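You operate a simulated robot arm through the tools that you are given. There is no shell and no other tool.

You are at the controls of a simulated robot arm. One attempt, no reset.

## Task
Set the air conditioner to 23 degrees, then test the brush in the pull tester to about 15 N.
Fine: clamp it with the orange arm; end with the wheel slack, the arm open, the brush in its nest.

Only the result counts: the job must be done as asked and must still hold three seconds after the hand-in. Knocking over, shifting, dropping, spilling or breaking anything else fails it.

## Robot
A 7-joint arm with a two-finger parallel gripper, fixed in place. Base frame: the origin is at the foot of the arm, x ahead of it, y to its left, z up; the work surface is at about z = 0.76. Readings come in m, degrees, newtons and seconds.
Its first joint turns from -166.0 to 166.0 degrees. Payload 4.4 kg.
Tool frame: the origin (TCP) lies between the finger pads and is the grasp point; the fingertips stand 0.023 m ahead of it; z points along the fingers, y is the line along which they close. The gripper opens to 0.094 m. The fingers are 0.038 m wide and 0.01 m thick; the gripper's body (0.054 by 0.096 m) begins 0.039 m behind the TCP.
Orientation is that of the tool frame in the base frame, as a unit quaternion [x, y, z, w]. With the fingers straight down and closing along the base's y, the tool's x points along the base's -x, its y along +y and its z along -z.

## Interface
- The arm moves only by the tool move_arm. Its argument "moves" is a list that holds one entry, the list of rows, each a list of 7 numbers: the shift along the tool's x, y, z in m, then the turn, a rotation vector about the tool's x, y, z in degrees, then the opening, from 0 (shut) to 1 (fully open). In form: [[[dx, dy, dz, wx, wy, wz, claw], ...]]. A call has 1 to 20 rows; each row shifts and turns the commanded pose from where the row before left it, along the tool's axes as they then stand. Rows are played at 5 a second. More than 0.05 m and 8.6 degrees between two rows, or a gripper value outside its range, and nothing of the call is played. A pose out of reach is approached as far as the arm can. The call stops where the force on the tool passes 80 N (or 10 N more than at its start, if that is more) or the arm is blocked; 0.2 s more then pass. The fingers move at their own pace (about 0.072 m/s each) and stop on an object; they squeeze with about 31 N. The grip force told is the motor's: it shows also when the fingers shut on nothing. Time passes only in rows, and 0.2 s behind the last, so rows that do not move let the fingers close. The reply holds the time, the measured pose of the TCP, the force on the tool along the base axes, the opening and the grip force, in the units named above and with some noise, with the torque about the TCP (base axes, N m) and any sound that the robot's microphone picked up.
- Cameras (640 x 400 px; columns grow to the right, rows downward): "scene" is fixed at [0.2211, 0.6516, 1.5459]; the picture's right is [-0.46, -0.89, 0.00], its down [-0.48, 0.25, -0.84] and it looks along [0.74, -0.39, -0.55] (base axes); focal length 286 px, centre (320, 200). "wrist" rides on the gripper at [0.086, 0.016, -0.074] in the tool frame; the picture's right is [-0.18, 0.98, 0.00], its down [-0.58, -0.11, -0.81] and it looks along [-0.79, -0.15, 0.59] (tool axes); focal length 243 px, centre (320, 200). There is no depth. A picture from a camera that has moved, and an enlarged one, comes with that camera's place and axes in the base frame and with its lens.
- camera(camera): a new picture of that camera. No time passes.
- enlarge(camera, box): a new picture of the part [left, top, right, bottom] of that camera's present view, enlarged. No time passes.
- finish_job(): hands the job in; it is judged then, once.

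Places have to be worked out from the pictures, the camera data and where the tool is seen. Open the gripper and draw the arm clear of the work before you hand the job in, unless the task says otherwise.

The tools are called after "Emit:" as name(argument=value, ...) on one line, values as JSON. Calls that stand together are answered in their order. move_arm: Moves the arm, as the interface text tells. Its arguments: {"type":"object","properties":{"moves":{"type":"array"}},"required":["moves"]} The other tools are called the same way: camera (camera) takes a picture; enlarge (camera, box) takes an enlarged picture of a part of a camera's view; finish_job () hands the job in.

At the start:

```text
time_s: 0.0
position: [0.6889, -0.1252, 1.3875]
tcp_rot: [0.0, 1.0, 0.0, 0.0]
contact_force: [-0.7, -0.4, 0.3]
wrist_torque: [-0.01, -0.01, -0.01]
finger_gap: 0.0939
finger_force: 0.0
```

scene: 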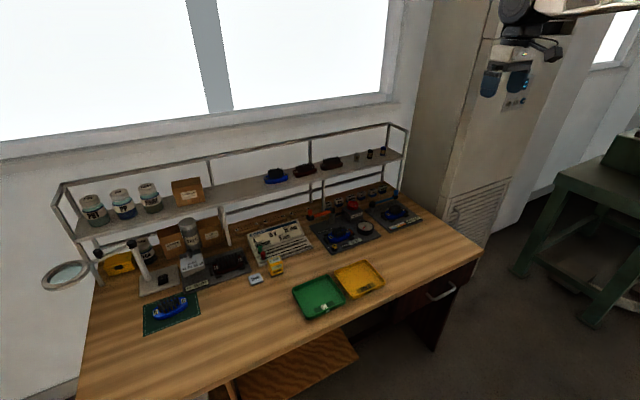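
wrist: 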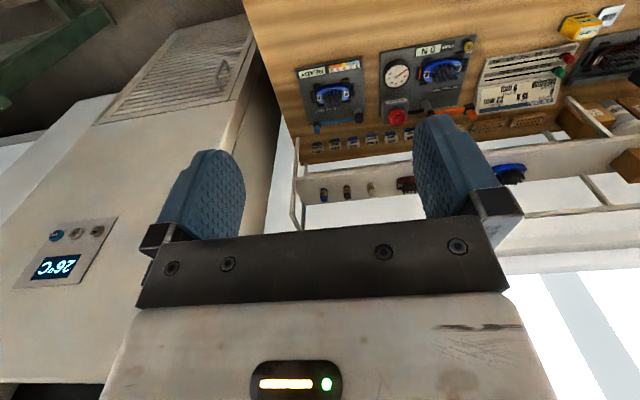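

I see the air conditioner panel reading 26 °C at the right and several boards on the bench. I take enlarged pictures to understand the layout before moving.

Emit:
enlarge(camera="scene", box=[290, 150, 450, 270])

Emit:
enlarge(camera="scene", box=[460, 30, 580, 120])

Emit:
enlarge(camera="scene", box=[70, 200, 310, 350])

Emit:
enlarge(camera="wrist", box=[280, 20, 600, 180])

Emit:
enlarge(camera="wrist", box=[0, 200, 140, 300])

```text
3.33 times, centred on (370, 210) of scene
camera zoom: at [0.2211, 0.6516, 1.5459], right [-0.46, -0.89, 0.0], down [-0.48, 0.25, -0.84], along [0.74, -0.39, -0.55], focal length 954 px, centre (153, 167)
```

zoom: 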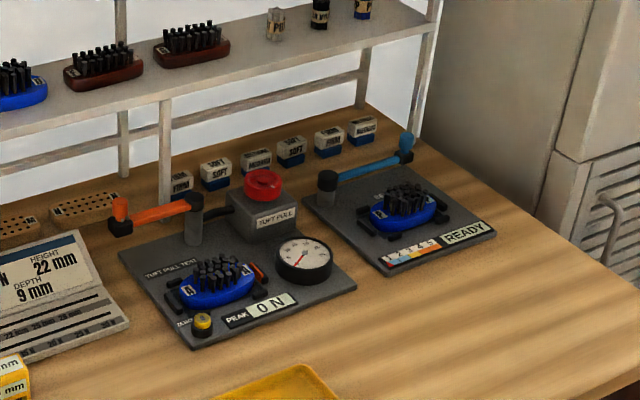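

```text
4.44 times, centred on (520, 75) of scene
camera zoom: at [0.2211, 0.6516, 1.5459], right [-0.46, -0.89, 0.0], down [-0.48, 0.25, -0.84], along [0.74, -0.39, -0.55], focal length 1272 px, centre (-569, 756)
```

zoom: 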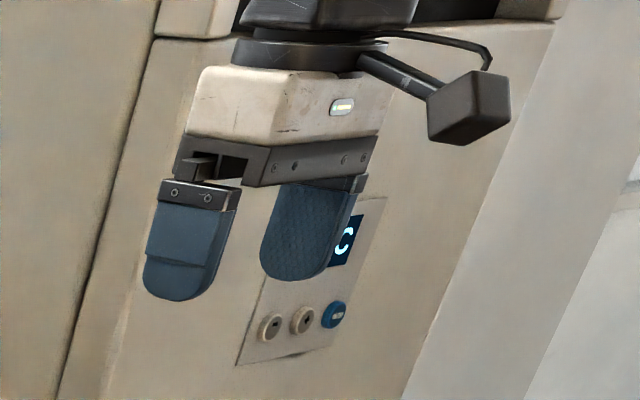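

```text
2.67 times, centred on (190, 275) of scene
camera zoom: at [0.2211, 0.6516, 1.5459], right [-0.46, -0.89, 0.0], down [-0.48, 0.25, -0.84], along [0.74, -0.39, -0.55], focal length 764 px, centre (667, 0)
```

zoom: 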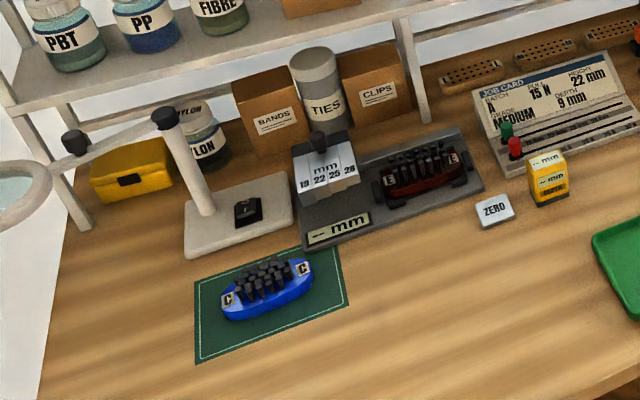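

```text
2.00 times, centred on (440, 100) of wrist
camera zoom: at [0.6024, -0.1079, 1.4635], right [0.18, 0.98, 0.0], down [0.58, -0.11, 0.81], along [0.79, -0.15, -0.59], focal length 485 px, centre (80, 400)
```

zoom: 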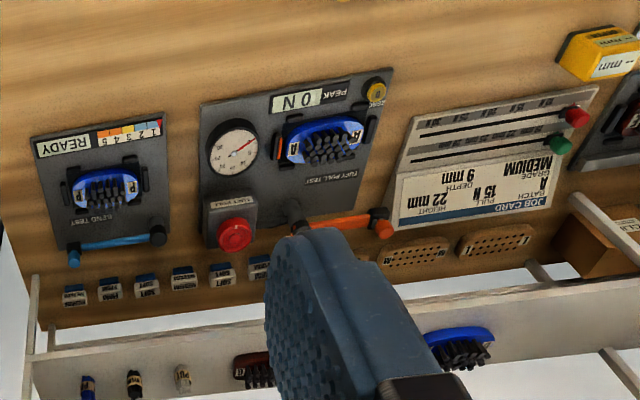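

```text
4.00 times, centred on (70, 250) of wrist
camera zoom: at [0.6024, -0.1079, 1.4635], right [0.18, 0.98, 0.0], down [0.58, -0.11, 0.81], along [0.79, -0.15, -0.59], focal length 970 px, centre (1320, 0)
```

zoom: 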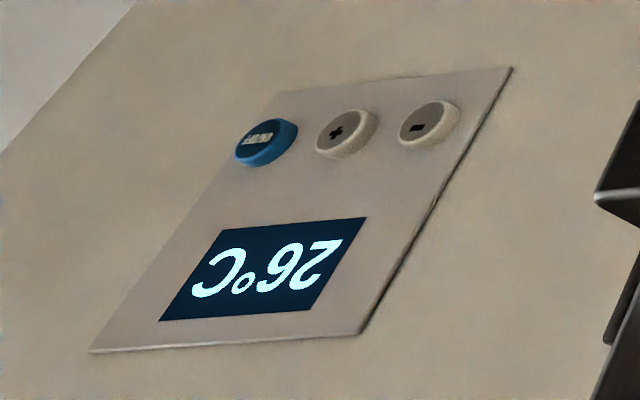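

The AC panel seems to be on a face at x≈0.94 facing the robot: "−" at about (0.944, −0.63, 1.225), "+" at y≈−0.675 and the blue power button at y≈−0.72. I close the fingers and turn the tool to point along +x, shifting toward y≈−0.6, well clear of the panel.

Emit:
move_arm(moves=[[[0, -0.04, 0, 0, -8.2, 0, 0], [0, -0.04, 0, 0, -8.2, 0, 0], [0, -0.04, 0, 0, -8.2, 0, 0], [0, -0.04, 0, 0, -8.2, 0, 0], [0, -0.04, 0, 0, -8.2, 0, 0], [0, -0.04, 0, 0, -8.2, 0, 0], [0, -0.04, 0, 0, -8.2, 0, 0], [0, -0.04, 0, 0, -8.2, 0, 0], [0, -0.04, 0, 0, -8.2, 0, 0], [0, -0.04, 0, 0, -8.2, 0, 0], [0, -0.04, 0, 0, -8.0, 0, 0]]])

```text
time_s: 2.4
position: [0.69, -0.5659, 1.3903]
tcp_rot: [-0.001, 0.706, 0.0, 0.708]
contact_force: [-0.1, 0.4, 1.2]
wrist_torque: [-0.01, 0.02, 0.0]
finger_gap: 0.0
finger_force: 30.9
```

Emit:
camera(camera="wrist")

Emit:
camera(camera="scene")

Emit:
enlarge(camera="scene", box=[440, 0, 600, 120])

```text
taken
camera wrist: at [0.6162, -0.549, 1.3037], right [0.0, 0.98, 0.18], down [-0.81, -0.11, 0.58], along [0.59, -0.15, 0.79], focal length 243 px, centre (320, 200)
```

wrist: 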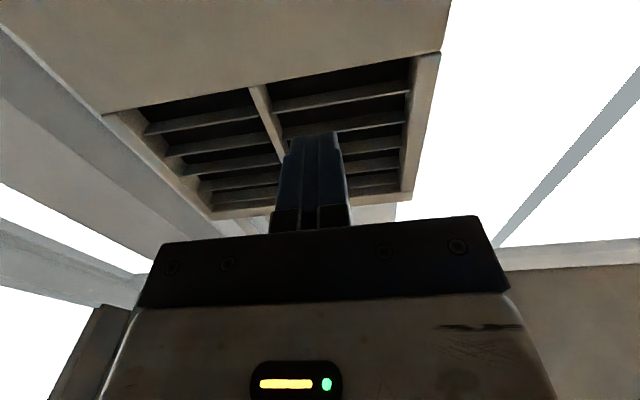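

```text
taken
```

scene: 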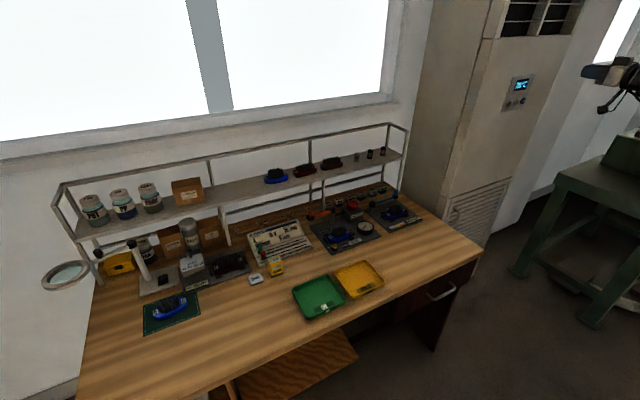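

```text
3.33 times, centred on (520, 60) of scene
camera zoom: at [0.2211, 0.6516, 1.5459], right [-0.46, -0.89, 0.0], down [-0.48, 0.25, -0.84], along [0.74, -0.39, -0.55], focal length 954 px, centre (-347, 667)
```

zoom: 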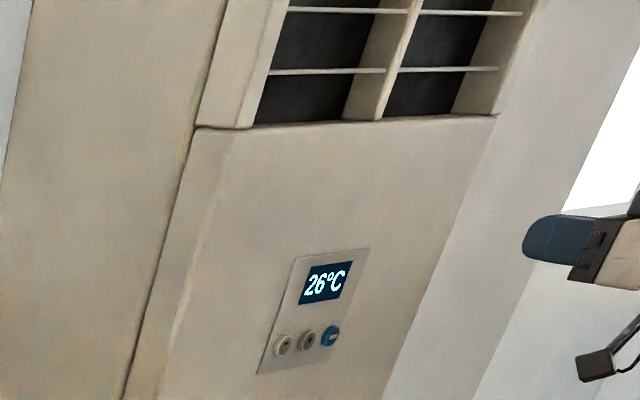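

The tool now points along +x at (0.69, −0.566, 1.39), and the panel is in clear view of the scene camera. I enlarge it for a precise button location.

Emit:
enlarge(camera="scene", box=[496, 70, 544, 115])

```text
8.89 times, centred on (520, 92) of scene
camera zoom: at [0.2211, 0.6516, 1.5459], right [-0.46, -0.89, 0.0], down [-0.48, 0.25, -0.84], along [0.74, -0.39, -0.55], focal length 2545 px, centre (-1458, 1156)
```

zoom: 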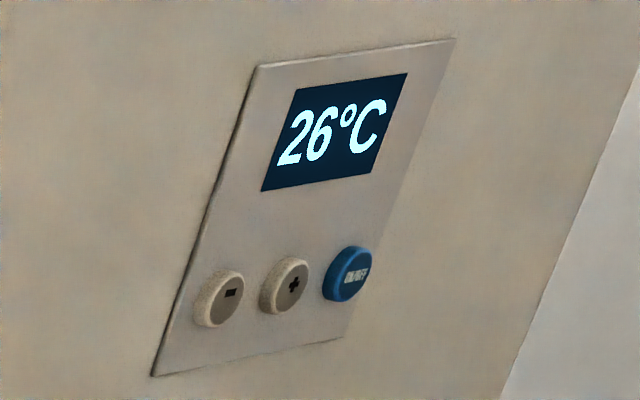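

Combining both views puts the "−" button at about (0.95, −0.637, 1.226). I move to a pre-press point with the fingertips roughly 6 cm in front of it and check again.

Emit:
move_arm(moves=[[[0.0329, -0.0143, 0.03, 0, 0, 0, 0], [0.0329, -0.0143, 0.03, 0, 0, 0, 0], [0.0329, -0.0143, 0.03, 0, 0, 0, 0], [0.0329, -0.0143, 0.03, 0, 0, 0, 0], [0.0329, -0.0143, 0.03, 0, 0, 0, 0], [0, 0, 0.02, 0, 0, 0, 0], [0, 0, 0, 0, 0, 0, 0]]])

Emit:
camera(camera="wrist")

Emit:
enlarge(camera="scene", box=[480, 60, 560, 120])

```text
time_s: 4.0
position: [0.8596, -0.6388, 1.2241]
tcp_rot: [0.0, 0.707, 0.0, 0.707]
contact_force: [0.0, -1.1, 0.3]
wrist_torque: [-0.03, 0.01, -0.01]
finger_gap: 0.0
finger_force: 31.4
```

```text
taken
camera wrist: at [0.7864, -0.622, 1.1366], right [0.0, 0.98, 0.18], down [-0.81, -0.11, 0.58], along [0.59, -0.15, 0.79], focal length 243 px, centre (320, 200)
```

wrist: 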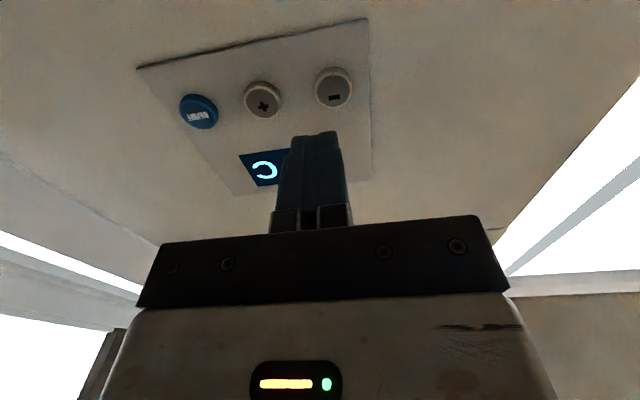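

```text
6.67 times, centred on (520, 90) of scene
camera zoom: at [0.2211, 0.6516, 1.5459], right [-0.46, -0.89, 0.0], down [-0.48, 0.25, -0.84], along [0.74, -0.39, -0.55], focal length 1909 px, centre (-1013, 933)
```

zoom: 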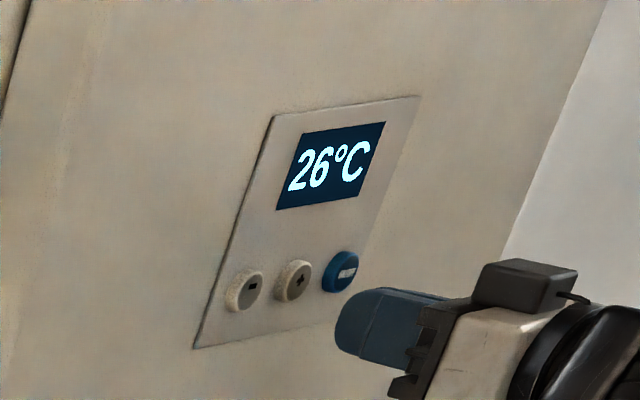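

The wrist view refines "−" to about (0.943, −0.630, 1.228), so I shift +9 mm in y and +4 mm in z and close in until the tips are about 1.5 cm from the cap.

Emit:
move_arm(moves=[[[-0.002, 0.0045, 0.02, 0, 0, 0, 0], [-0.002, 0.0045, 0.02, 0, 0, 0, 0], [0, 0, 0.005, 0, 0, 0, 0], [0, 0, 0, 0, 0, 0, 0]]])

Emit:
camera(camera="wrist")

Emit:
enlarge(camera="scene", box=[480, 60, 560, 120])

```text
time_s: 5.0
position: [0.9047, -0.628, 1.226]
tcp_rot: [-0.001, 0.707, 0.0, 0.708]
contact_force: [-0.1, -0.6, 0.4]
wrist_torque: [0.01, 0.0, 0.04]
finger_gap: 0.0001
finger_force: 30.9
```

```text
taken
camera wrist: at [0.8309, -0.6114, 1.1397], right [0.0, 0.98, 0.18], down [-0.81, -0.11, 0.58], along [0.59, -0.15, 0.79], focal length 243 px, centre (320, 200)
```

wrist: 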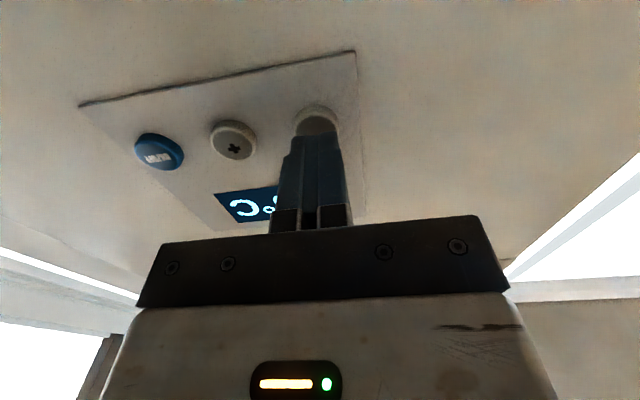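

```text
6.67 times, centred on (520, 90) of scene
camera zoom: at [0.2211, 0.6516, 1.5459], right [-0.46, -0.89, 0.0], down [-0.48, 0.25, -0.84], along [0.74, -0.39, -0.55], focal length 1909 px, centre (-1013, 933)
```

zoom: 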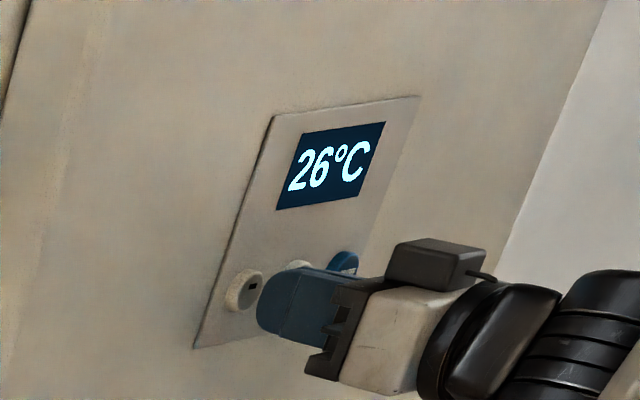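

Tip is lined up with "−". I creep forward in small steps and watch force and sound.

Emit:
move_arm(moves=[[[0, 0, 0.004, 0, 0, 0, 0], [0, 0, 0.004, 0, 0, 0, 0], [0, 0, 0, 0, 0, 0, 0]]])

```text
time_s: 5.8
position: [0.9125, -0.6262, 1.2277]
tcp_rot: [0.0, 0.707, 0.0, 0.707]
contact_force: [-0.2, -0.2, -0.1]
wrist_torque: [0.04, -0.03, 0.0]
finger_gap: 0.0
finger_force: 30.3
```

No contact yet with the tip at x≈0.935; continuing by 2 mm steps.

Emit:
move_arm(moves=[[[0, 0, 0.002, 0, 0, 0, 0], [0, 0, 0.002, 0, 0, 0, 0], [0, 0, 0, 0, 0, 0, 0]]])

```text
time_s: 6.6
position: [0.9156, -0.6261, 1.2275]
tcp_rot: [-0.001, 0.707, 0.0, 0.707]
contact_force: [-0.5, 1.1, -0.1]
wrist_torque: [-0.03, 0.0, -0.03]
finger_gap: 0.0
finger_force: 31.0
```

Still free at tip x≈0.939; another 4 mm.

Emit:
move_arm(moves=[[[0, 0, 0.002, 0, 0, 0, 0], [0, 0, 0.002, 0, 0, 0, 0], [0, 0, 0, 0, 0, 0, 0]]])

Emit:
enlarge(camera="scene", box=[496, 70, 544, 115])

```text
time_s: 7.4
position: [0.9195, -0.6272, 1.2281]
tcp_rot: [-0.001, 0.707, 0.001, 0.707]
contact_force: [-2.1, 0.6, -0.9]
wrist_torque: [-0.04, -0.02, 0.0]
finger_gap: 0.0002
finger_force: 31.5
heard: click
```

```text
8.89 times, centred on (520, 92) of scene
camera zoom: at [0.2211, 0.6516, 1.5459], right [-0.46, -0.89, 0.0], down [-0.48, 0.25, -0.84], along [0.74, -0.39, -0.55], focal length 2545 px, centre (-1458, 1156)
```

zoom: 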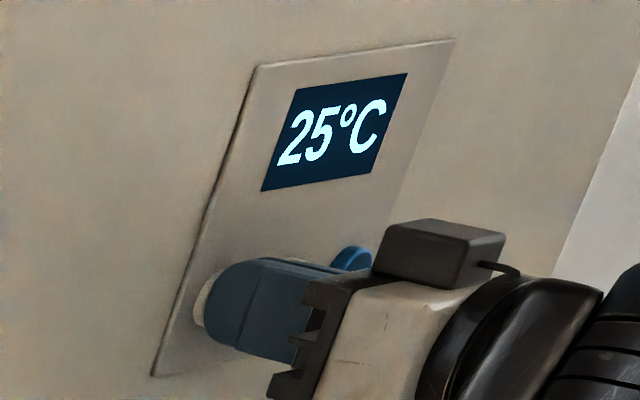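

A click, and the display went to 25 °C. I back off 10 mm and press again to the same depth.

Emit:
move_arm(moves=[[[0, 0, -0.005, 0, 0, 0, 0], [0, 0, -0.005, 0, 0, 0, 0], [0, 0, 0, 0, 0, 0, 0], [0, 0, 0.005, 0, 0, 0, 0], [0, 0, 0.005, 0, 0, 0, 0], [0, 0, 0, 0, 0, 0, 0]]])

Emit:
enlarge(camera="scene", box=[496, 70, 544, 115])

```text
time_s: 8.8
position: [0.9202, -0.6273, 1.2285]
tcp_rot: [-0.001, 0.707, 0.001, 0.707]
contact_force: [-0.6, -0.3, -0.3]
wrist_torque: [-0.01, -0.01, -0.05]
finger_gap: 0.0002
finger_force: 31.0
```

```text
8.89 times, centred on (520, 92) of scene
camera zoom: at [0.2211, 0.6516, 1.5459], right [-0.46, -0.89, 0.0], down [-0.48, 0.25, -0.84], along [0.74, -0.39, -0.55], focal length 2545 px, centre (-1458, 1156)
```

zoom: 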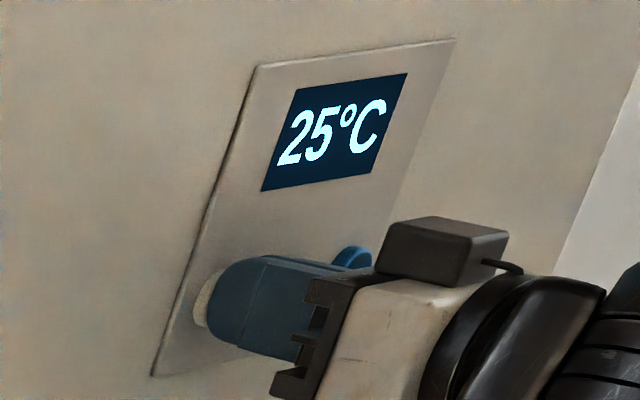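

No second click yet, display still 25. I push 1 mm further.

Emit:
move_arm(moves=[[[0, 0, 0.001, 0, 0, 0, 0], [0, 0, 0, 0, 0, 0, 0]]])

Emit:
enlarge(camera="scene", box=[496, 70, 544, 115])

```text
time_s: 9.4
position: [0.9194, -0.6286, 1.2283]
tcp_rot: [0.0, 0.707, 0.0, 0.707]
contact_force: [-2.3, 0.2, -0.1]
wrist_torque: [-0.01, -0.01, 0.04]
finger_gap: 0.0001
finger_force: 31.4
heard: click
```

```text
8.89 times, centred on (520, 92) of scene
camera zoom: at [0.2211, 0.6516, 1.5459], right [-0.46, -0.89, 0.0], down [-0.48, 0.25, -0.84], along [0.74, -0.39, -0.55], focal length 2545 px, centre (-1458, 1156)
```

zoom: 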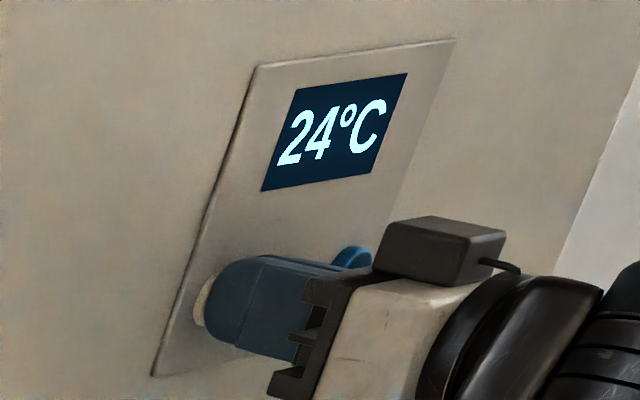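

24 °C now. One more release and press to the same depth, plus up to 1 mm.

Emit:
move_arm(moves=[[[0, 0, -0.006, 0, 0, 0, 0], [0, 0, -0.006, 0, 0, 0, 0], [0, 0, 0, 0, 0, 0, 0], [0, 0, 0.006, 0, 0, 0, 0], [0, 0, 0.006, 0, 0, 0, 0], [0, 0, 0, 0, 0, 0, 0]]])

Emit:
enlarge(camera="scene", box=[496, 70, 544, 115])

```text
time_s: 10.8
position: [0.9196, -0.6273, 1.2285]
tcp_rot: [0.0, 0.707, 0.0, 0.707]
contact_force: [-1.7, 0.1, 0.8]
wrist_torque: [0.03, -0.02, 0.0]
finger_gap: 0.0
finger_force: 30.8
heard: click
```

```text
8.89 times, centred on (520, 92) of scene
camera zoom: at [0.2211, 0.6516, 1.5459], right [-0.46, -0.89, 0.0], down [-0.48, 0.25, -0.84], along [0.74, -0.39, -0.55], focal length 2545 px, centre (-1458, 1156)
```

zoom: 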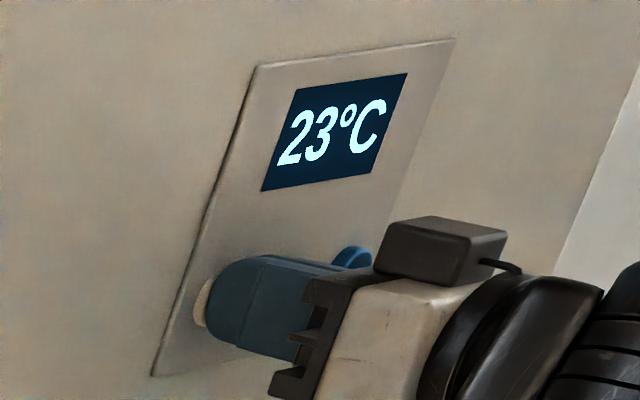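

The display shows 23 °C. I back straight off the button, then turn the tool down again and move over toward the tuft-pull tester to scout it.

Emit:
move_arm(moves=[[[0, 0, -0.04, 0, 0, 0, 0], [0, 0, -0.045, 0, 0, 0, 0], [0, 0, -0.045, 0, 0, 0, 0], [0, 0, -0.045, 0, 0, 0, 0], [0, 0.045, 0, 0, 8.2, 0, 0], [0, 0.045, 0, 0, 8.2, 0, 0], [0, 0.045, 0, 0, 8.2, 0, 0], [0, 0.045, 0, 0, 8.2, 0, 0], [0, 0.045, 0, 0, 8.2, 0, 0], [0, 0.045, 0, 0, 8.2, 0, 0], [0, 0.045, 0, 0, 8.2, 0, 0], [0, 0.045, 0, 0, 8.2, 0, 0], [0, 0.045, 0, 0, 8.2, 0, 0], [0, 0.045, 0, 0, 8.2, 0, 0], [0, 0.045, 0, 0, 8.0, 0, 0], [0, 0.045, 0, 0, 0, 0, 0], [0, 0.045, 0, 0, 0, 0, 0], [0, 0.045, 0, 0, 0, 0, 0], [0, 0.045, 0, 0, 0, 0, 0], [0, 0.045, 0, 0, 0, 0, 0]]])

Emit:
enlarge(camera="scene", box=[480, 60, 560, 120])

Emit:
camera(camera="wrist")

```text
time_s: 15.0
position: [0.7448, 0.0922, 1.2279]
tcp_rot: [-0.001, 1.0, 0.0, -0.001]
contact_force: [0.1, 0.5, 0.4]
wrist_torque: [-0.03, 0.02, 0.02]
finger_gap: 0.0003
finger_force: 30.9
```

```text
6.67 times, centred on (520, 90) of scene
camera zoom: at [0.2211, 0.6516, 1.5459], right [-0.46, -0.89, 0.0], down [-0.48, 0.25, -0.84], along [0.74, -0.39, -0.55], focal length 1909 px, centre (-1013, 933)
```

zoom: 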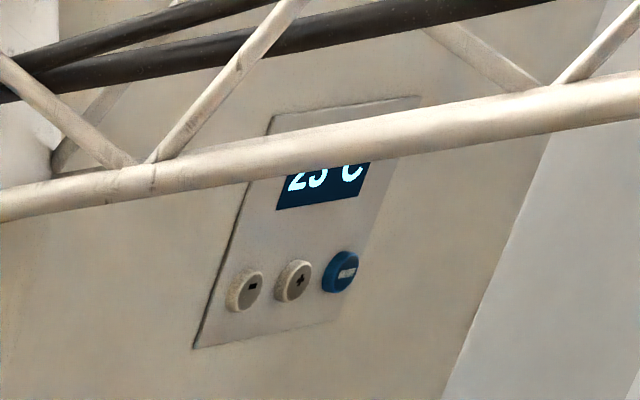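

```text
taken
camera wrist: at [0.6597, 0.1093, 1.3024], right [0.18, 0.98, 0.0], down [0.58, -0.11, 0.81], along [0.79, -0.15, -0.59], focal length 243 px, centre (320, 200)
```

wrist: 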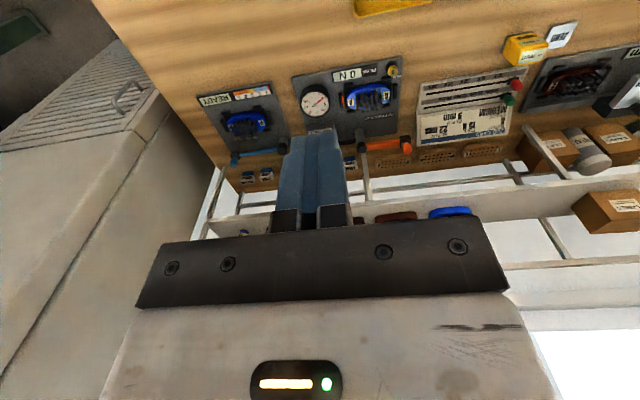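

AC stays at 23 °C. The closed fingers hide the wheel, so I shift toward −y and a bit lower/forward for a clean look at the tester.

Emit:
move_arm(moves=[[[-0.02, -0.04, 0.02, 0, 0, 0, 0], [-0.02, -0.04, 0.02, 0, 0, 0, 0], [-0.02, -0.04, 0.02, 0, 0, 0, 0], [0, -0.02, 0.02, 0, 0, 0, 0], [0, 0, 0, 0, 0, 0, 0]]])

Emit:
camera(camera="wrist")

Emit:
enlarge(camera="wrist", box=[330, 60, 530, 185])

Emit:
enlarge(camera="scene", box=[300, 185, 390, 245])

```text
time_s: 16.2
position: [0.8038, -0.0483, 1.1465]
tcp_rot: [0.0, 1.0, 0.0, 0.0]
contact_force: [0.0, 0.9, 1.1]
wrist_torque: [0.01, -0.02, -0.05]
finger_gap: 0.0002
finger_force: 30.9
```

```text
taken
camera wrist: at [0.7189, -0.0314, 1.2221], right [0.18, 0.98, 0.0], down [0.58, -0.11, 0.81], along [0.79, -0.15, -0.59], focal length 243 px, centre (320, 200)
```

wrist: 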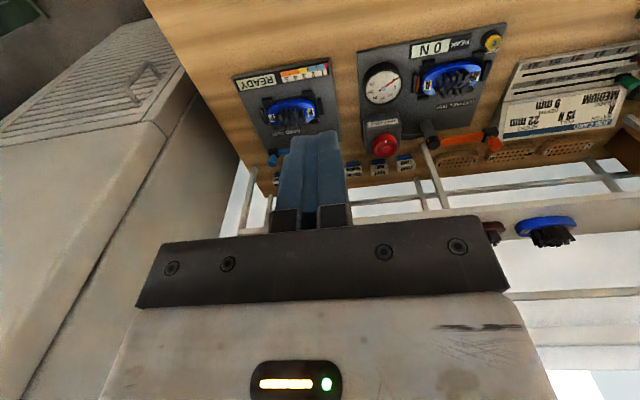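

```text
3.20 times, centred on (430, 122) of wrist
camera zoom: at [0.7189, -0.0314, 1.2221], right [0.18, 0.98, 0.0], down [0.58, -0.11, 0.81], along [0.79, -0.15, -0.59], focal length 776 px, centre (-32, 448)
```

zoom: 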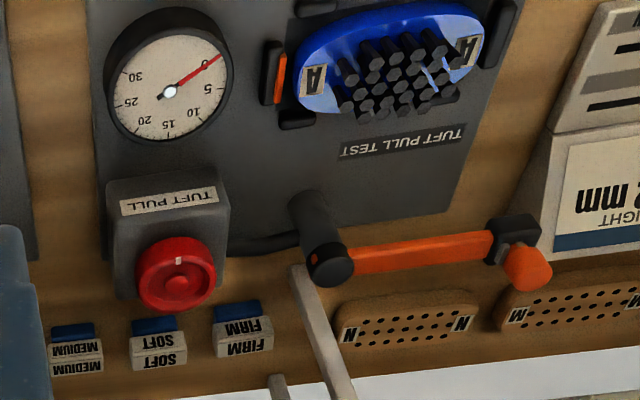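

```text
6.67 times, centred on (345, 215) of scene
camera zoom: at [0.2211, 0.6516, 1.5459], right [-0.46, -0.89, 0.0], down [-0.48, 0.25, -0.84], along [0.74, -0.39, -0.55], focal length 1909 px, centre (153, 100)
```

zoom: 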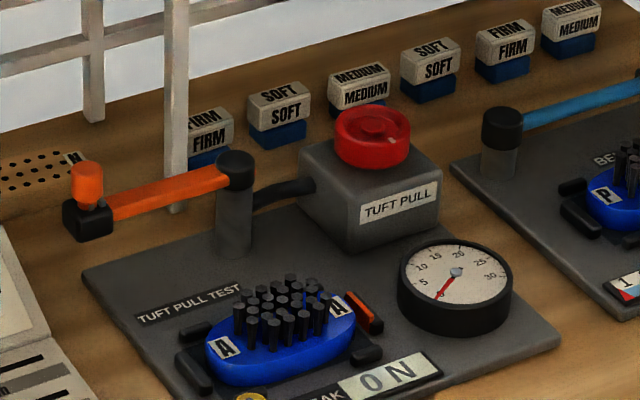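

The tester layout is clear: wheel hub about (1.08, 0.04, 0.835), orange arm pivot about (1.094, 0.136), its knob about (1.093, 0.244, 0.857), brush around (0.977, 0.163, 0.79), all near my reach limit. I move closer overhead (staying in front of the shelf at x≈1.15) to see more precisely and test reach.

Emit:
move_arm(moves=[[[-0.0354, 0.0096, 0.025, 0, 0, 0, 0], [-0.0354, 0.0096, 0.025, 0, 0, 0, 0], [-0.0354, 0.0096, 0.025, 0, 0, 0, 0], [-0.0354, 0.0096, 0.025, 0, 0, 0, 0], [-0.0354, 0.0096, 0.025, 0, 0, 0, 0], [0, 0, 0, 0, 0, 0, 0]]])

Emit:
camera(camera="wrist")

Emit:
camera(camera="scene")

```text
time_s: 17.6
position: [0.982, -0.0013, 1.0221]
tcp_rot: [0.0, 1.0, 0.0, 0.0]
contact_force: [-0.3, -0.2, -0.1]
wrist_torque: [-0.01, 0.02, -0.03]
finger_gap: 0.0003
finger_force: 30.5
```

```text
taken
camera wrist: at [0.8946, 0.0156, 1.0969], right [0.18, 0.98, 0.0], down [0.58, -0.11, 0.81], along [0.79, -0.15, -0.59], focal length 243 px, centre (320, 200)
```

wrist: 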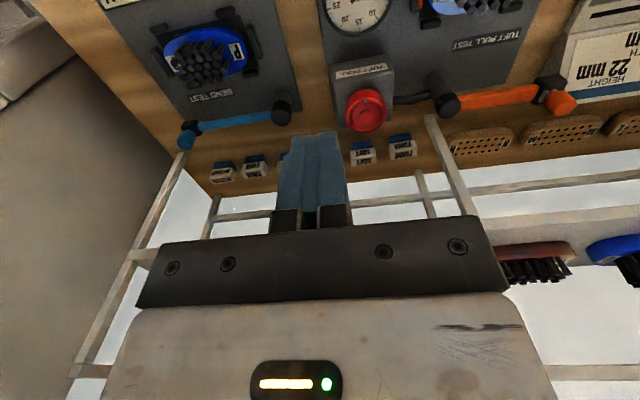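

```text
taken
```

scene: 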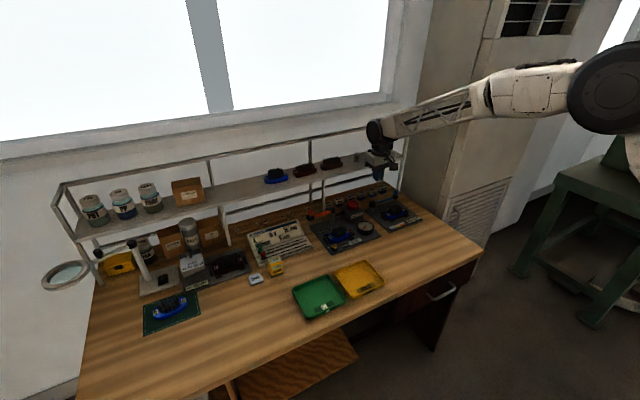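

Emit:
enlarge(camera="wrist", box=[310, 0, 630, 180])

Emit:
enlarge(camera="scene", box=[300, 120, 420, 260])

```text
2.00 times, centred on (470, 90) of wrist
camera zoom: at [0.8946, 0.0156, 1.0969], right [0.18, 0.98, 0.0], down [0.58, -0.11, 0.81], along [0.79, -0.15, -0.59], focal length 485 px, centre (20, 420)
```

zoom: 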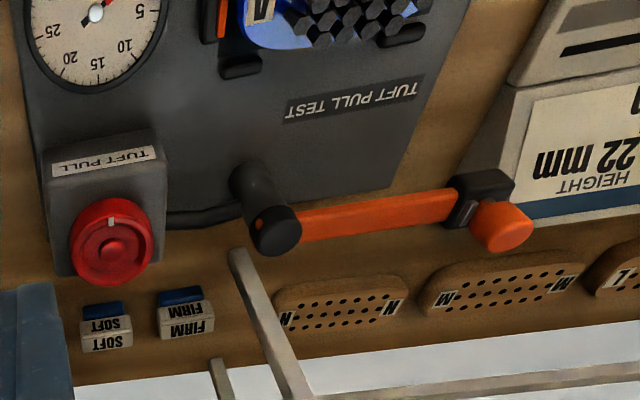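

```text
2.86 times, centred on (360, 190) of scene
camera zoom: at [0.2211, 0.6516, 1.5459], right [-0.46, -0.89, 0.0], down [-0.48, 0.25, -0.84], along [0.74, -0.39, -0.55], focal length 818 px, centre (206, 229)
```

zoom: 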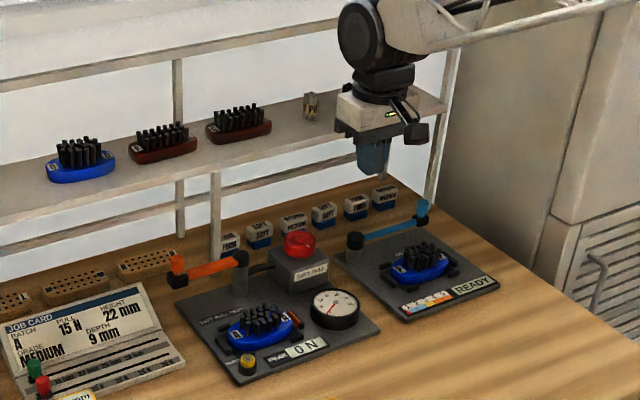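

The reach at x=0.98 is fine. I now tilt the tool 40° forward and shift in y toward the orange knob (≈1.092, 0.244), keeping high, with the gripper opened about 6 cm.

Emit:
move_arm(moves=[[[0, 0.049, 0, 0, -8, 0, 0.65], [0, 0.049, 0, 0, -8, 0, 0.65], [0, 0.049, 0, 0, -8, 0, 0.65], [0, 0.049, 0, 0, -8, 0, 0.65], [0, 0.049, 0, 0, -8, 0, 0.65], [-0.0064, 0, 0.0354, 0, 0, 0, 0.65], [-0.0064, 0, 0.0354, 0, 0, 0, 0.65], [0, 0, 0, 0, 0, 0, 0.65]]])

Emit:
camera(camera="wrist")

Emit:
enlarge(camera="scene", box=[280, 120, 400, 260])

```text
time_s: 19.4
position: [1.0375, 0.2442, 0.9734]
tcp_rot: [-0.001, 0.94, 0.001, 0.342]
contact_force: [0.4, -0.5, 0.4]
wrist_torque: [0.01, 0.01, 0.03]
finger_gap: 0.061
finger_force: 0.1
```

```text
taken
camera wrist: at [0.924, 0.2618, 0.9749], right [0.14, 0.98, 0.12], down [-0.07, -0.11, 0.99], along [0.99, -0.15, 0.06], focal length 243 px, centre (320, 200)
```

wrist: 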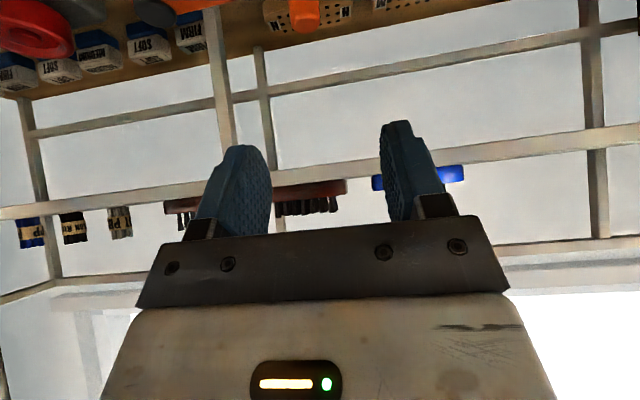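

```text
2.86 times, centred on (340, 190) of scene
camera zoom: at [0.2211, 0.6516, 1.5459], right [-0.46, -0.89, 0.0], down [-0.48, 0.25, -0.84], along [0.74, -0.39, -0.55], focal length 818 px, centre (263, 229)
```

zoom: 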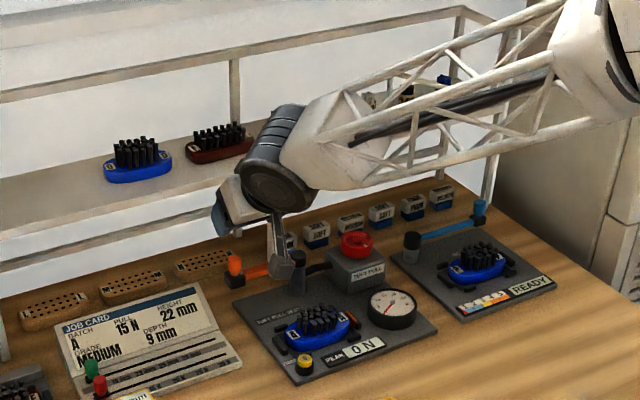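

The knob is visible ahead at the top of the wrist view, about y≈0.242. I advance to just above it.

Emit:
move_arm(moves=[[[-0.0007, -0.001, 0.028, 0, 0, 0, 0.65], [-0.0007, -0.001, 0.028, 0, 0, 0, 0.65], [0, 0, 0.028, 0, 0, 0, 0.65], [0, 0, 0, 0, 0, 0, 0.65]]])

Emit:
camera(camera="wrist")

Emit:
enlarge(camera="scene", box=[300, 180, 380, 240])

```text
time_s: 20.4
position: [1.0934, 0.2422, 0.9126]
tcp_rot: [-0.001, 0.939, 0.0, 0.343]
contact_force: [-0.5, 0.4, 0.4]
wrist_torque: [0.03, -0.03, -0.01]
finger_gap: 0.061
finger_force: 0.1
```

```text
taken
camera wrist: at [0.9794, 0.2588, 0.9138], right [0.14, 0.98, 0.12], down [-0.07, -0.11, 0.99], along [0.99, -0.15, 0.06], focal length 243 px, centre (320, 200)
```

wrist: 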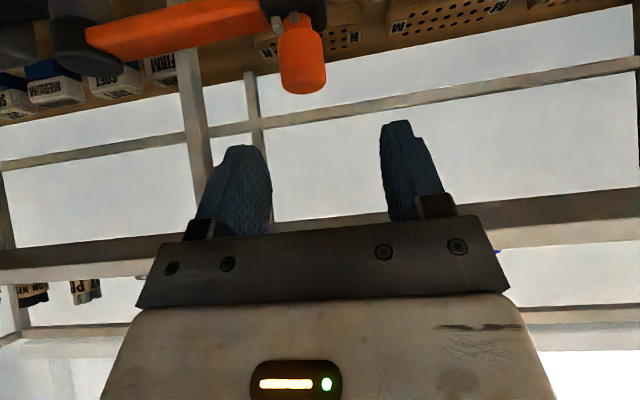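

```text
6.67 times, centred on (340, 210) of scene
camera zoom: at [0.2211, 0.6516, 1.5459], right [-0.46, -0.89, 0.0], down [-0.48, 0.25, -0.84], along [0.74, -0.39, -0.55], focal length 1909 px, centre (187, 133)
```

zoom: 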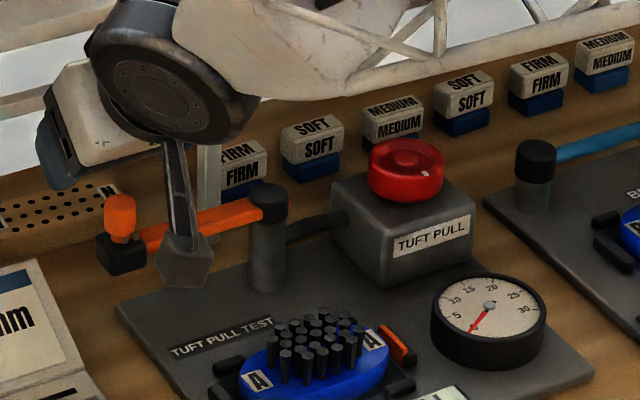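

The knob top sits at z≈0.87 centred at y≈0.2405, well between the open fingers. I lower 4.4 cm straight down around it and check.

Emit:
move_arm(moves=[[[0.0096, -0.0007, 0.0114, 0, 0, 0, 0.65], [0.0096, -0.0005, 0.0114, 0, 0, 0, 0.65], [0.0095, -0.0005, 0.0114, 0, 0, 0, 0.65], [0, 0, 0, 0, 0, 0, 0.65]]])

Emit:
camera(camera="wrist")

Emit:
enlarge(camera="scene", box=[300, 180, 380, 240])

```text
time_s: 21.4
position: [1.0933, 0.2416, 0.8708]
tcp_rot: [0.0, 0.94, 0.0, 0.342]
contact_force: [0.0, -0.1, -0.4]
wrist_torque: [-0.02, -0.02, -0.01]
finger_gap: 0.0611
finger_force: 0.1
```

```text
taken
camera wrist: at [0.9803, 0.2583, 0.8712], right [0.14, 0.98, 0.12], down [-0.07, -0.11, 0.99], along [0.99, -0.15, 0.06], focal length 243 px, centre (320, 200)
```

wrist: 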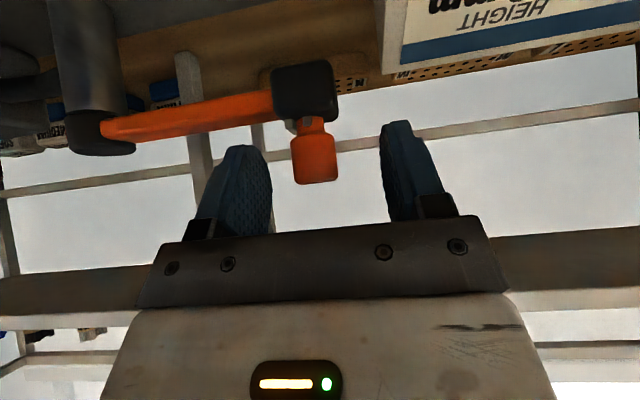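

```text
6.67 times, centred on (340, 210) of scene
camera zoom: at [0.2211, 0.6516, 1.5459], right [-0.46, -0.89, 0.0], down [-0.48, 0.25, -0.84], along [0.74, -0.39, -0.55], focal length 1909 px, centre (187, 133)
```

zoom: 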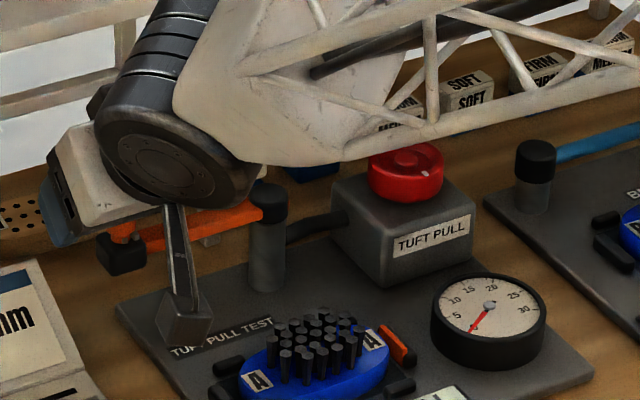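

The knob (z≈0.846–0.868) is between the fingers. I lower 4 mm more (staying above the orange bar at z≈0.84) and close on it.

Emit:
move_arm(moves=[[[0.0026, -0.001, 0.0031, 0, 0, 0, 0.65], [0, 0, 0, 0, 0, 0, 0.4], [0, 0, 0, 0, 0, 0, 0.15], [0, 0, 0, 0, 0, 0, 0.0], [0, 0, 0, 0, 0, 0, 0.0]]])

Emit:
camera(camera="wrist")

```text
time_s: 22.6
position: [1.095, 0.2415, 0.8675]
tcp_rot: [0.0, 0.939, 0.0, 0.343]
contact_force: [1.4, -7.5, 14.1]
wrist_torque: [-0.24, -0.11, 0.21]
finger_gap: 0.0256
finger_force: 45.3
```

```text
taken
camera wrist: at [0.9805, 0.2578, 0.8689], right [0.14, 0.98, 0.12], down [-0.07, -0.11, 0.99], along [0.99, -0.15, 0.06], focal length 243 px, centre (320, 200)
```

wrist: 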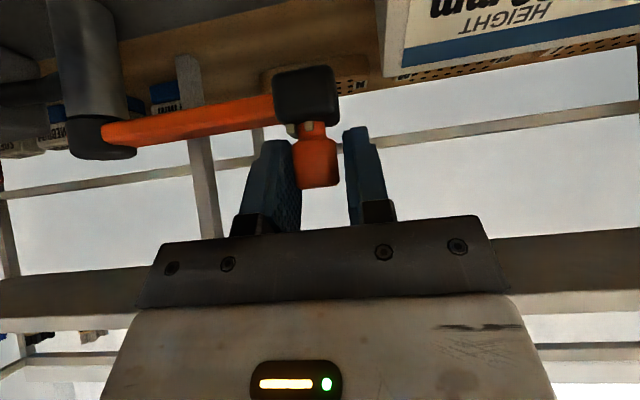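

The grip is off-centre (left finger leading, 14 N upward). I ease up 2 mm and shift −2 mm in y while holding.

Emit:
move_arm(moves=[[[-0.0013, -0.001, -0.0015, 0, 0, 0, 0.0], [0, -0.001, 0, 0, 0, 0, 0.0], [0, 0, 0, 0, 0, 0, 0.0]]])

Emit:
camera(camera="wrist")

```text
time_s: 23.4
position: [1.0928, 0.2404, 0.8692]
tcp_rot: [0.0, 0.94, 0.0, 0.342]
contact_force: [1.4, 19.4, 5.0]
wrist_torque: [0.52, 0.29, 0.01]
finger_gap: 0.0255
finger_force: 45.4
```

```text
taken
camera wrist: at [0.9794, 0.2578, 0.869], right [0.14, 0.98, 0.12], down [-0.07, -0.11, 0.99], along [0.99, -0.15, 0.06], focal length 243 px, centre (320, 200)
```

wrist: 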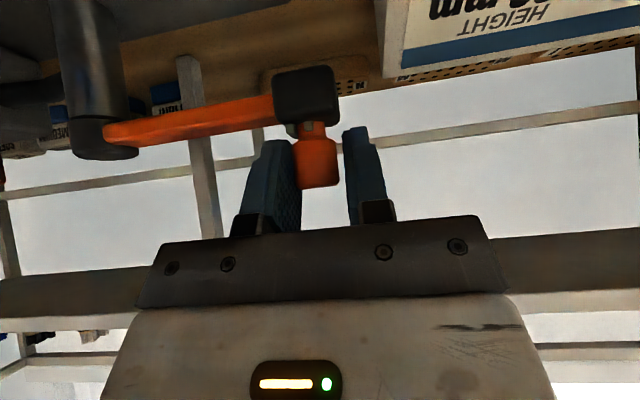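

The knob (25.5 mm) is firmly gripped; side force says I'm 1.5 mm too far −y. I relax that and swing the first 10° of the arc (pivot ≈ (1.092, 0.1365), radius ≈ 0.105), watching forces.

Emit:
move_arm(moves=[[[0, 0.0014, 0, 0, 0, 0, 0.0], [0.007, -0.0004, -0.0058, 0, 0, 0, 0.0], [0.007, -0.0012, -0.0058, 0, 0, 0, 0.0], [0, 0, 0, 0, 0, 0, 0.0]]])

Emit:
camera(camera="wrist")

```text
time_s: 24.4
position: [1.0758, 0.2403, 0.8676]
tcp_rot: [0.0, 0.939, 0.001, 0.344]
contact_force: [3.4, 31.9, 11.0]
wrist_torque: [0.94, -0.39, 0.68]
finger_gap: 0.0266
finger_force: 45.1
```

```text
taken
camera wrist: at [0.9611, 0.257, 0.869], right [0.14, 0.98, 0.12], down [-0.07, -0.11, 0.99], along [0.99, -0.15, 0.06], focal length 243 px, centre (320, 200)
```

wrist: 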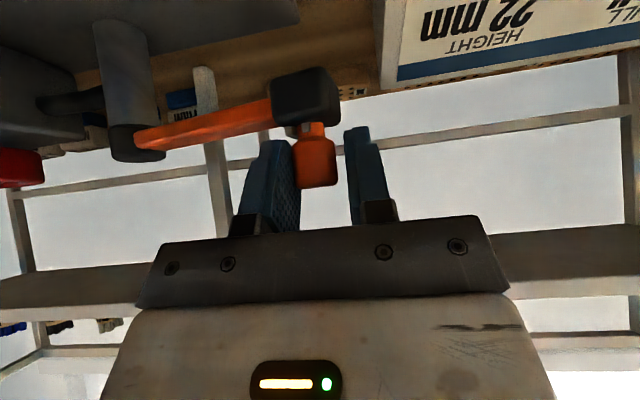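

The knob seems to have flat sides, so it pries when the arm turns but the tool doesn't (y force 32 N). I turn the tool 10° about the vertical to match the arm's angle and read the force again.

Emit:
move_arm(moves=[[[0, 0.0005, 0, -3.2, 0, -3.83, 0.0], [0, 0.0005, 0, -3.2, 0, -3.83, 0.0], [0, 0, 0, 0, 0, 0, 0.0]]])

Emit:
camera(camera="wrist")

Emit:
enlarge(camera="scene", box=[300, 180, 380, 240])

```text
time_s: 25.2
position: [1.0744, 0.2409, 0.8685]
tcp_rot: [-0.081, 0.936, 0.029, 0.342]
contact_force: [-4.9, 25.3, 21.3]
wrist_torque: [0.76, 0.47, -0.08]
finger_gap: 0.0254
finger_force: 44.6
```

```text
taken
camera wrist: at [0.9601, 0.2371, 0.8689], right [-0.03, 0.99, 0.12], down [-0.05, -0.12, 0.99], along [1.0, 0.03, 0.06], focal length 243 px, centre (320, 200)
```

wrist: 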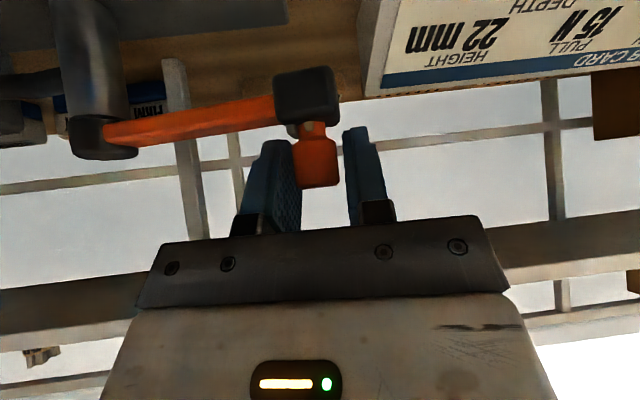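

```text
6.67 times, centred on (340, 210) of scene
camera zoom: at [0.2211, 0.6516, 1.5459], right [-0.46, -0.89, 0.0], down [-0.48, 0.25, -0.84], along [0.74, -0.39, -0.55], focal length 1909 px, centre (187, 133)
```

zoom: 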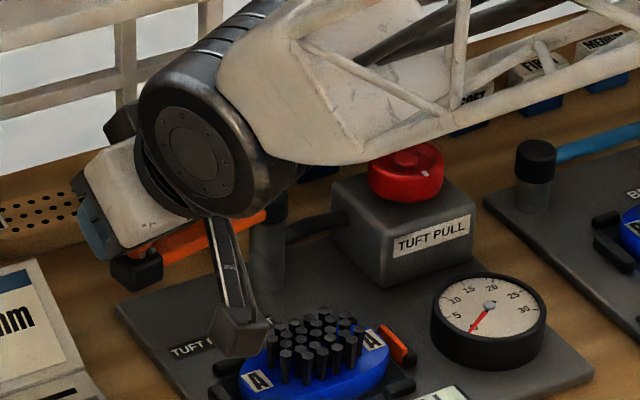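

Pads are flush again (gap 25.4 mm, no twist). I relieve the remaining side and vertical load to find the knob's true location.

Emit:
move_arm(moves=[[[-0.0008, 0.0018, -0.0009, 0, 0, 0, 0.0], [0, 0, 0, 0, 0, 0, 0.0]]])

```text
time_s: 25.8
position: [1.0741, 0.2402, 0.868]
tcp_rot: [-0.081, 0.936, 0.028, 0.34]
contact_force: [6.0, -5.5, 9.4]
wrist_torque: [-0.11, -0.54, 0.6]
finger_gap: 0.0255
finger_force: 45.5
```

Forces are small now; the knob follows a 0.105 m radius. I continue 10° with the tool turning with the arm.

Emit:
move_arm(moves=[[[0.0067, -0.0004, -0.0062, -3.215, 0, -3.83, 0.0], [0.007, -0.0004, -0.0059, -3.215, 0, -3.83, 0.0], [0, 0, 0, 0, 0, 0, 0.0]]])

```text
time_s: 26.6
position: [1.0576, 0.2359, 0.8679]
tcp_rot: [-0.164, 0.926, 0.059, 0.336]
contact_force: [5.0, -7.2, -1.3]
wrist_torque: [-0.28, 0.14, 0.24]
finger_gap: 0.0252
finger_force: 45.4
```

Forces stay below 10 N and the arm is following. I continue another 15° (three 5° rows).

Emit:
move_arm(moves=[[[0.007, -0.0006, -0.0059, -3.215, 0, -3.83, 0.0], [0.007, -0.0006, -0.0059, -3.215, 0, -3.83, 0.0], [0.007, -0.0005, -0.0059, -3.215, 0, -3.83, 0.0], [0, 0, 0, 0, 0, 0, 0.0]]])

Emit:
camera(camera="wrist")

Emit:
enlarge(camera="scene", box=[300, 180, 380, 240])

```text
time_s: 27.6
position: [1.0316, 0.2255, 0.8685]
tcp_rot: [-0.283, 0.896, 0.102, 0.326]
contact_force: [4.1, -4.5, -12.0]
wrist_torque: [0.43, -0.84, 0.06]
finger_gap: 0.0255
finger_force: 45.2
```

```text
taken
camera wrist: at [0.9292, 0.1732, 0.8693], right [-0.45, 0.89, 0.12], down [0.0, -0.13, 0.99], along [0.89, 0.45, 0.06], focal length 243 px, centre (320, 200)
```

wrist: 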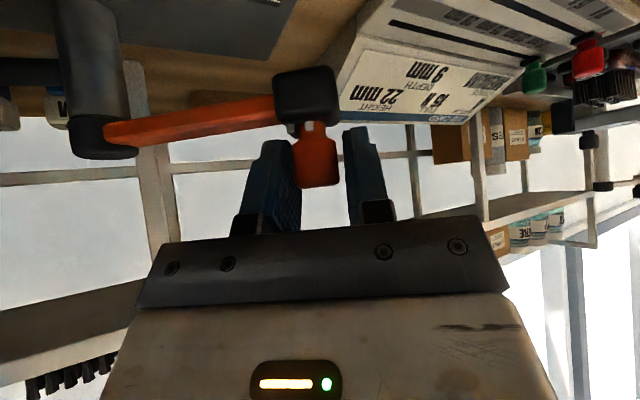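

```text
6.67 times, centred on (340, 210) of scene
camera zoom: at [0.2211, 0.6516, 1.5459], right [-0.46, -0.89, 0.0], down [-0.48, 0.25, -0.84], along [0.74, -0.39, -0.55], focal length 1909 px, centre (187, 133)
```

zoom: 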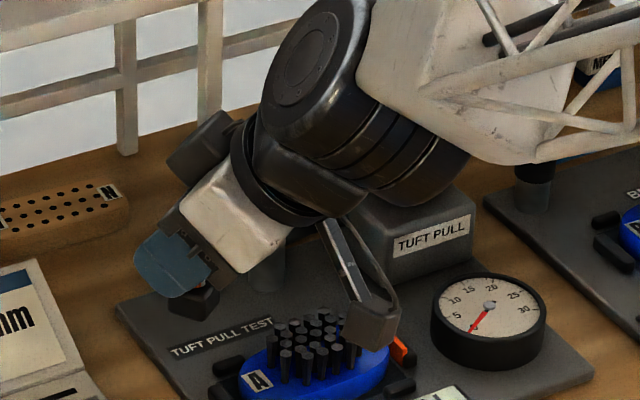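

At φ≈35° the swing is going smoothly. I continue with 15° more, correcting slightly inward and down.

Emit:
move_arm(moves=[[[0.0073, -0.0006, -0.0056, -3.215, 0, -3.83, 0.0], [0.0072, -0.0005, -0.0057, -3.215, 0, -3.83, 0.0], [0.007, -0.0005, -0.0059, -3.215, 0, -3.83, 0.0], [0, 0, 0, 0, 0, 0, 0.0]]])

```text
time_s: 28.6
position: [1.0115, 0.209, 0.8683]
tcp_rot: [-0.399, 0.851, 0.146, 0.31]
contact_force: [-35.9, 31.5, 7.5]
wrist_torque: [1.27, 0.6, -0.23]
finger_gap: 0.0253
finger_force: 45.0
```

Suddenly there is 48 N radially outward — my path is cutting inside the true arc. I look before relieving it.

Emit:
camera(camera="wrist")

Emit:
enlarge(camera="scene", box=[300, 180, 400, 255])

```text
taken
camera wrist: at [0.9264, 0.1318, 0.8694], right [-0.66, 0.74, 0.12], down [0.04, -0.13, 0.99], along [0.75, 0.66, 0.06], focal length 243 px, centre (320, 200)
```

wrist: 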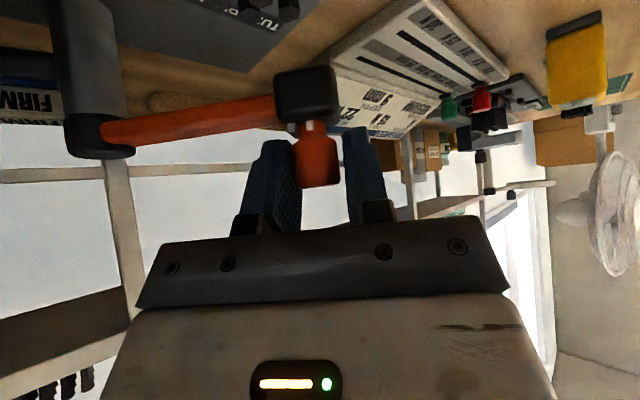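

```text
5.33 times, centred on (350, 218) of scene
camera zoom: at [0.2211, 0.6516, 1.5459], right [-0.46, -0.89, 0.0], down [-0.48, 0.25, -0.84], along [0.74, -0.39, -0.55], focal length 1527 px, centre (160, 107)
```

zoom: 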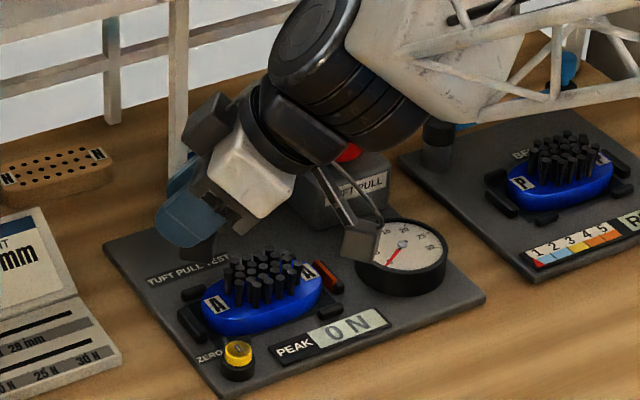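

The board looks unmoved and the load is purely radial, so I back off 3 mm outward to relieve it.

Emit:
move_arm(moves=[[[0, 0.0015, 0, 0, 0, 0, 0.0], [0, 0.0015, 0, 0, 0, 0, 0.0], [0, 0, 0, 0, 0, 0, 0.0]]])

```text
time_s: 29.4
position: [1.0108, 0.2073, 0.8676]
tcp_rot: [-0.396, 0.852, 0.143, 0.311]
contact_force: [2.9, -1.5, -6.0]
wrist_torque: [-0.26, -0.02, 0.04]
finger_gap: 0.0256
finger_force: 45.0
```

Load is gone; knob at (1.011, 0.207), so the true radius is nearer 0.112. I continue with a slightly longer step and no inward bias, 10° at a time.

Emit:
move_arm(moves=[[[0.0075, 0.0001, -0.0063, -3.215, 0, -3.83, 0.0], [0.0075, 0.0001, -0.0063, -3.215, 0, -3.83, 0.0], [0, 0, 0, 0, 0, 0, 0.0]]])

```text
time_s: 30.2
position: [0.9984, 0.1928, 0.8693]
tcp_rot: [-0.47, 0.814, 0.17, 0.295]
contact_force: [18.0, -8.2, -15.4]
wrist_torque: [-0.36, -0.5, 0.34]
finger_gap: 0.025
finger_force: 44.9
```

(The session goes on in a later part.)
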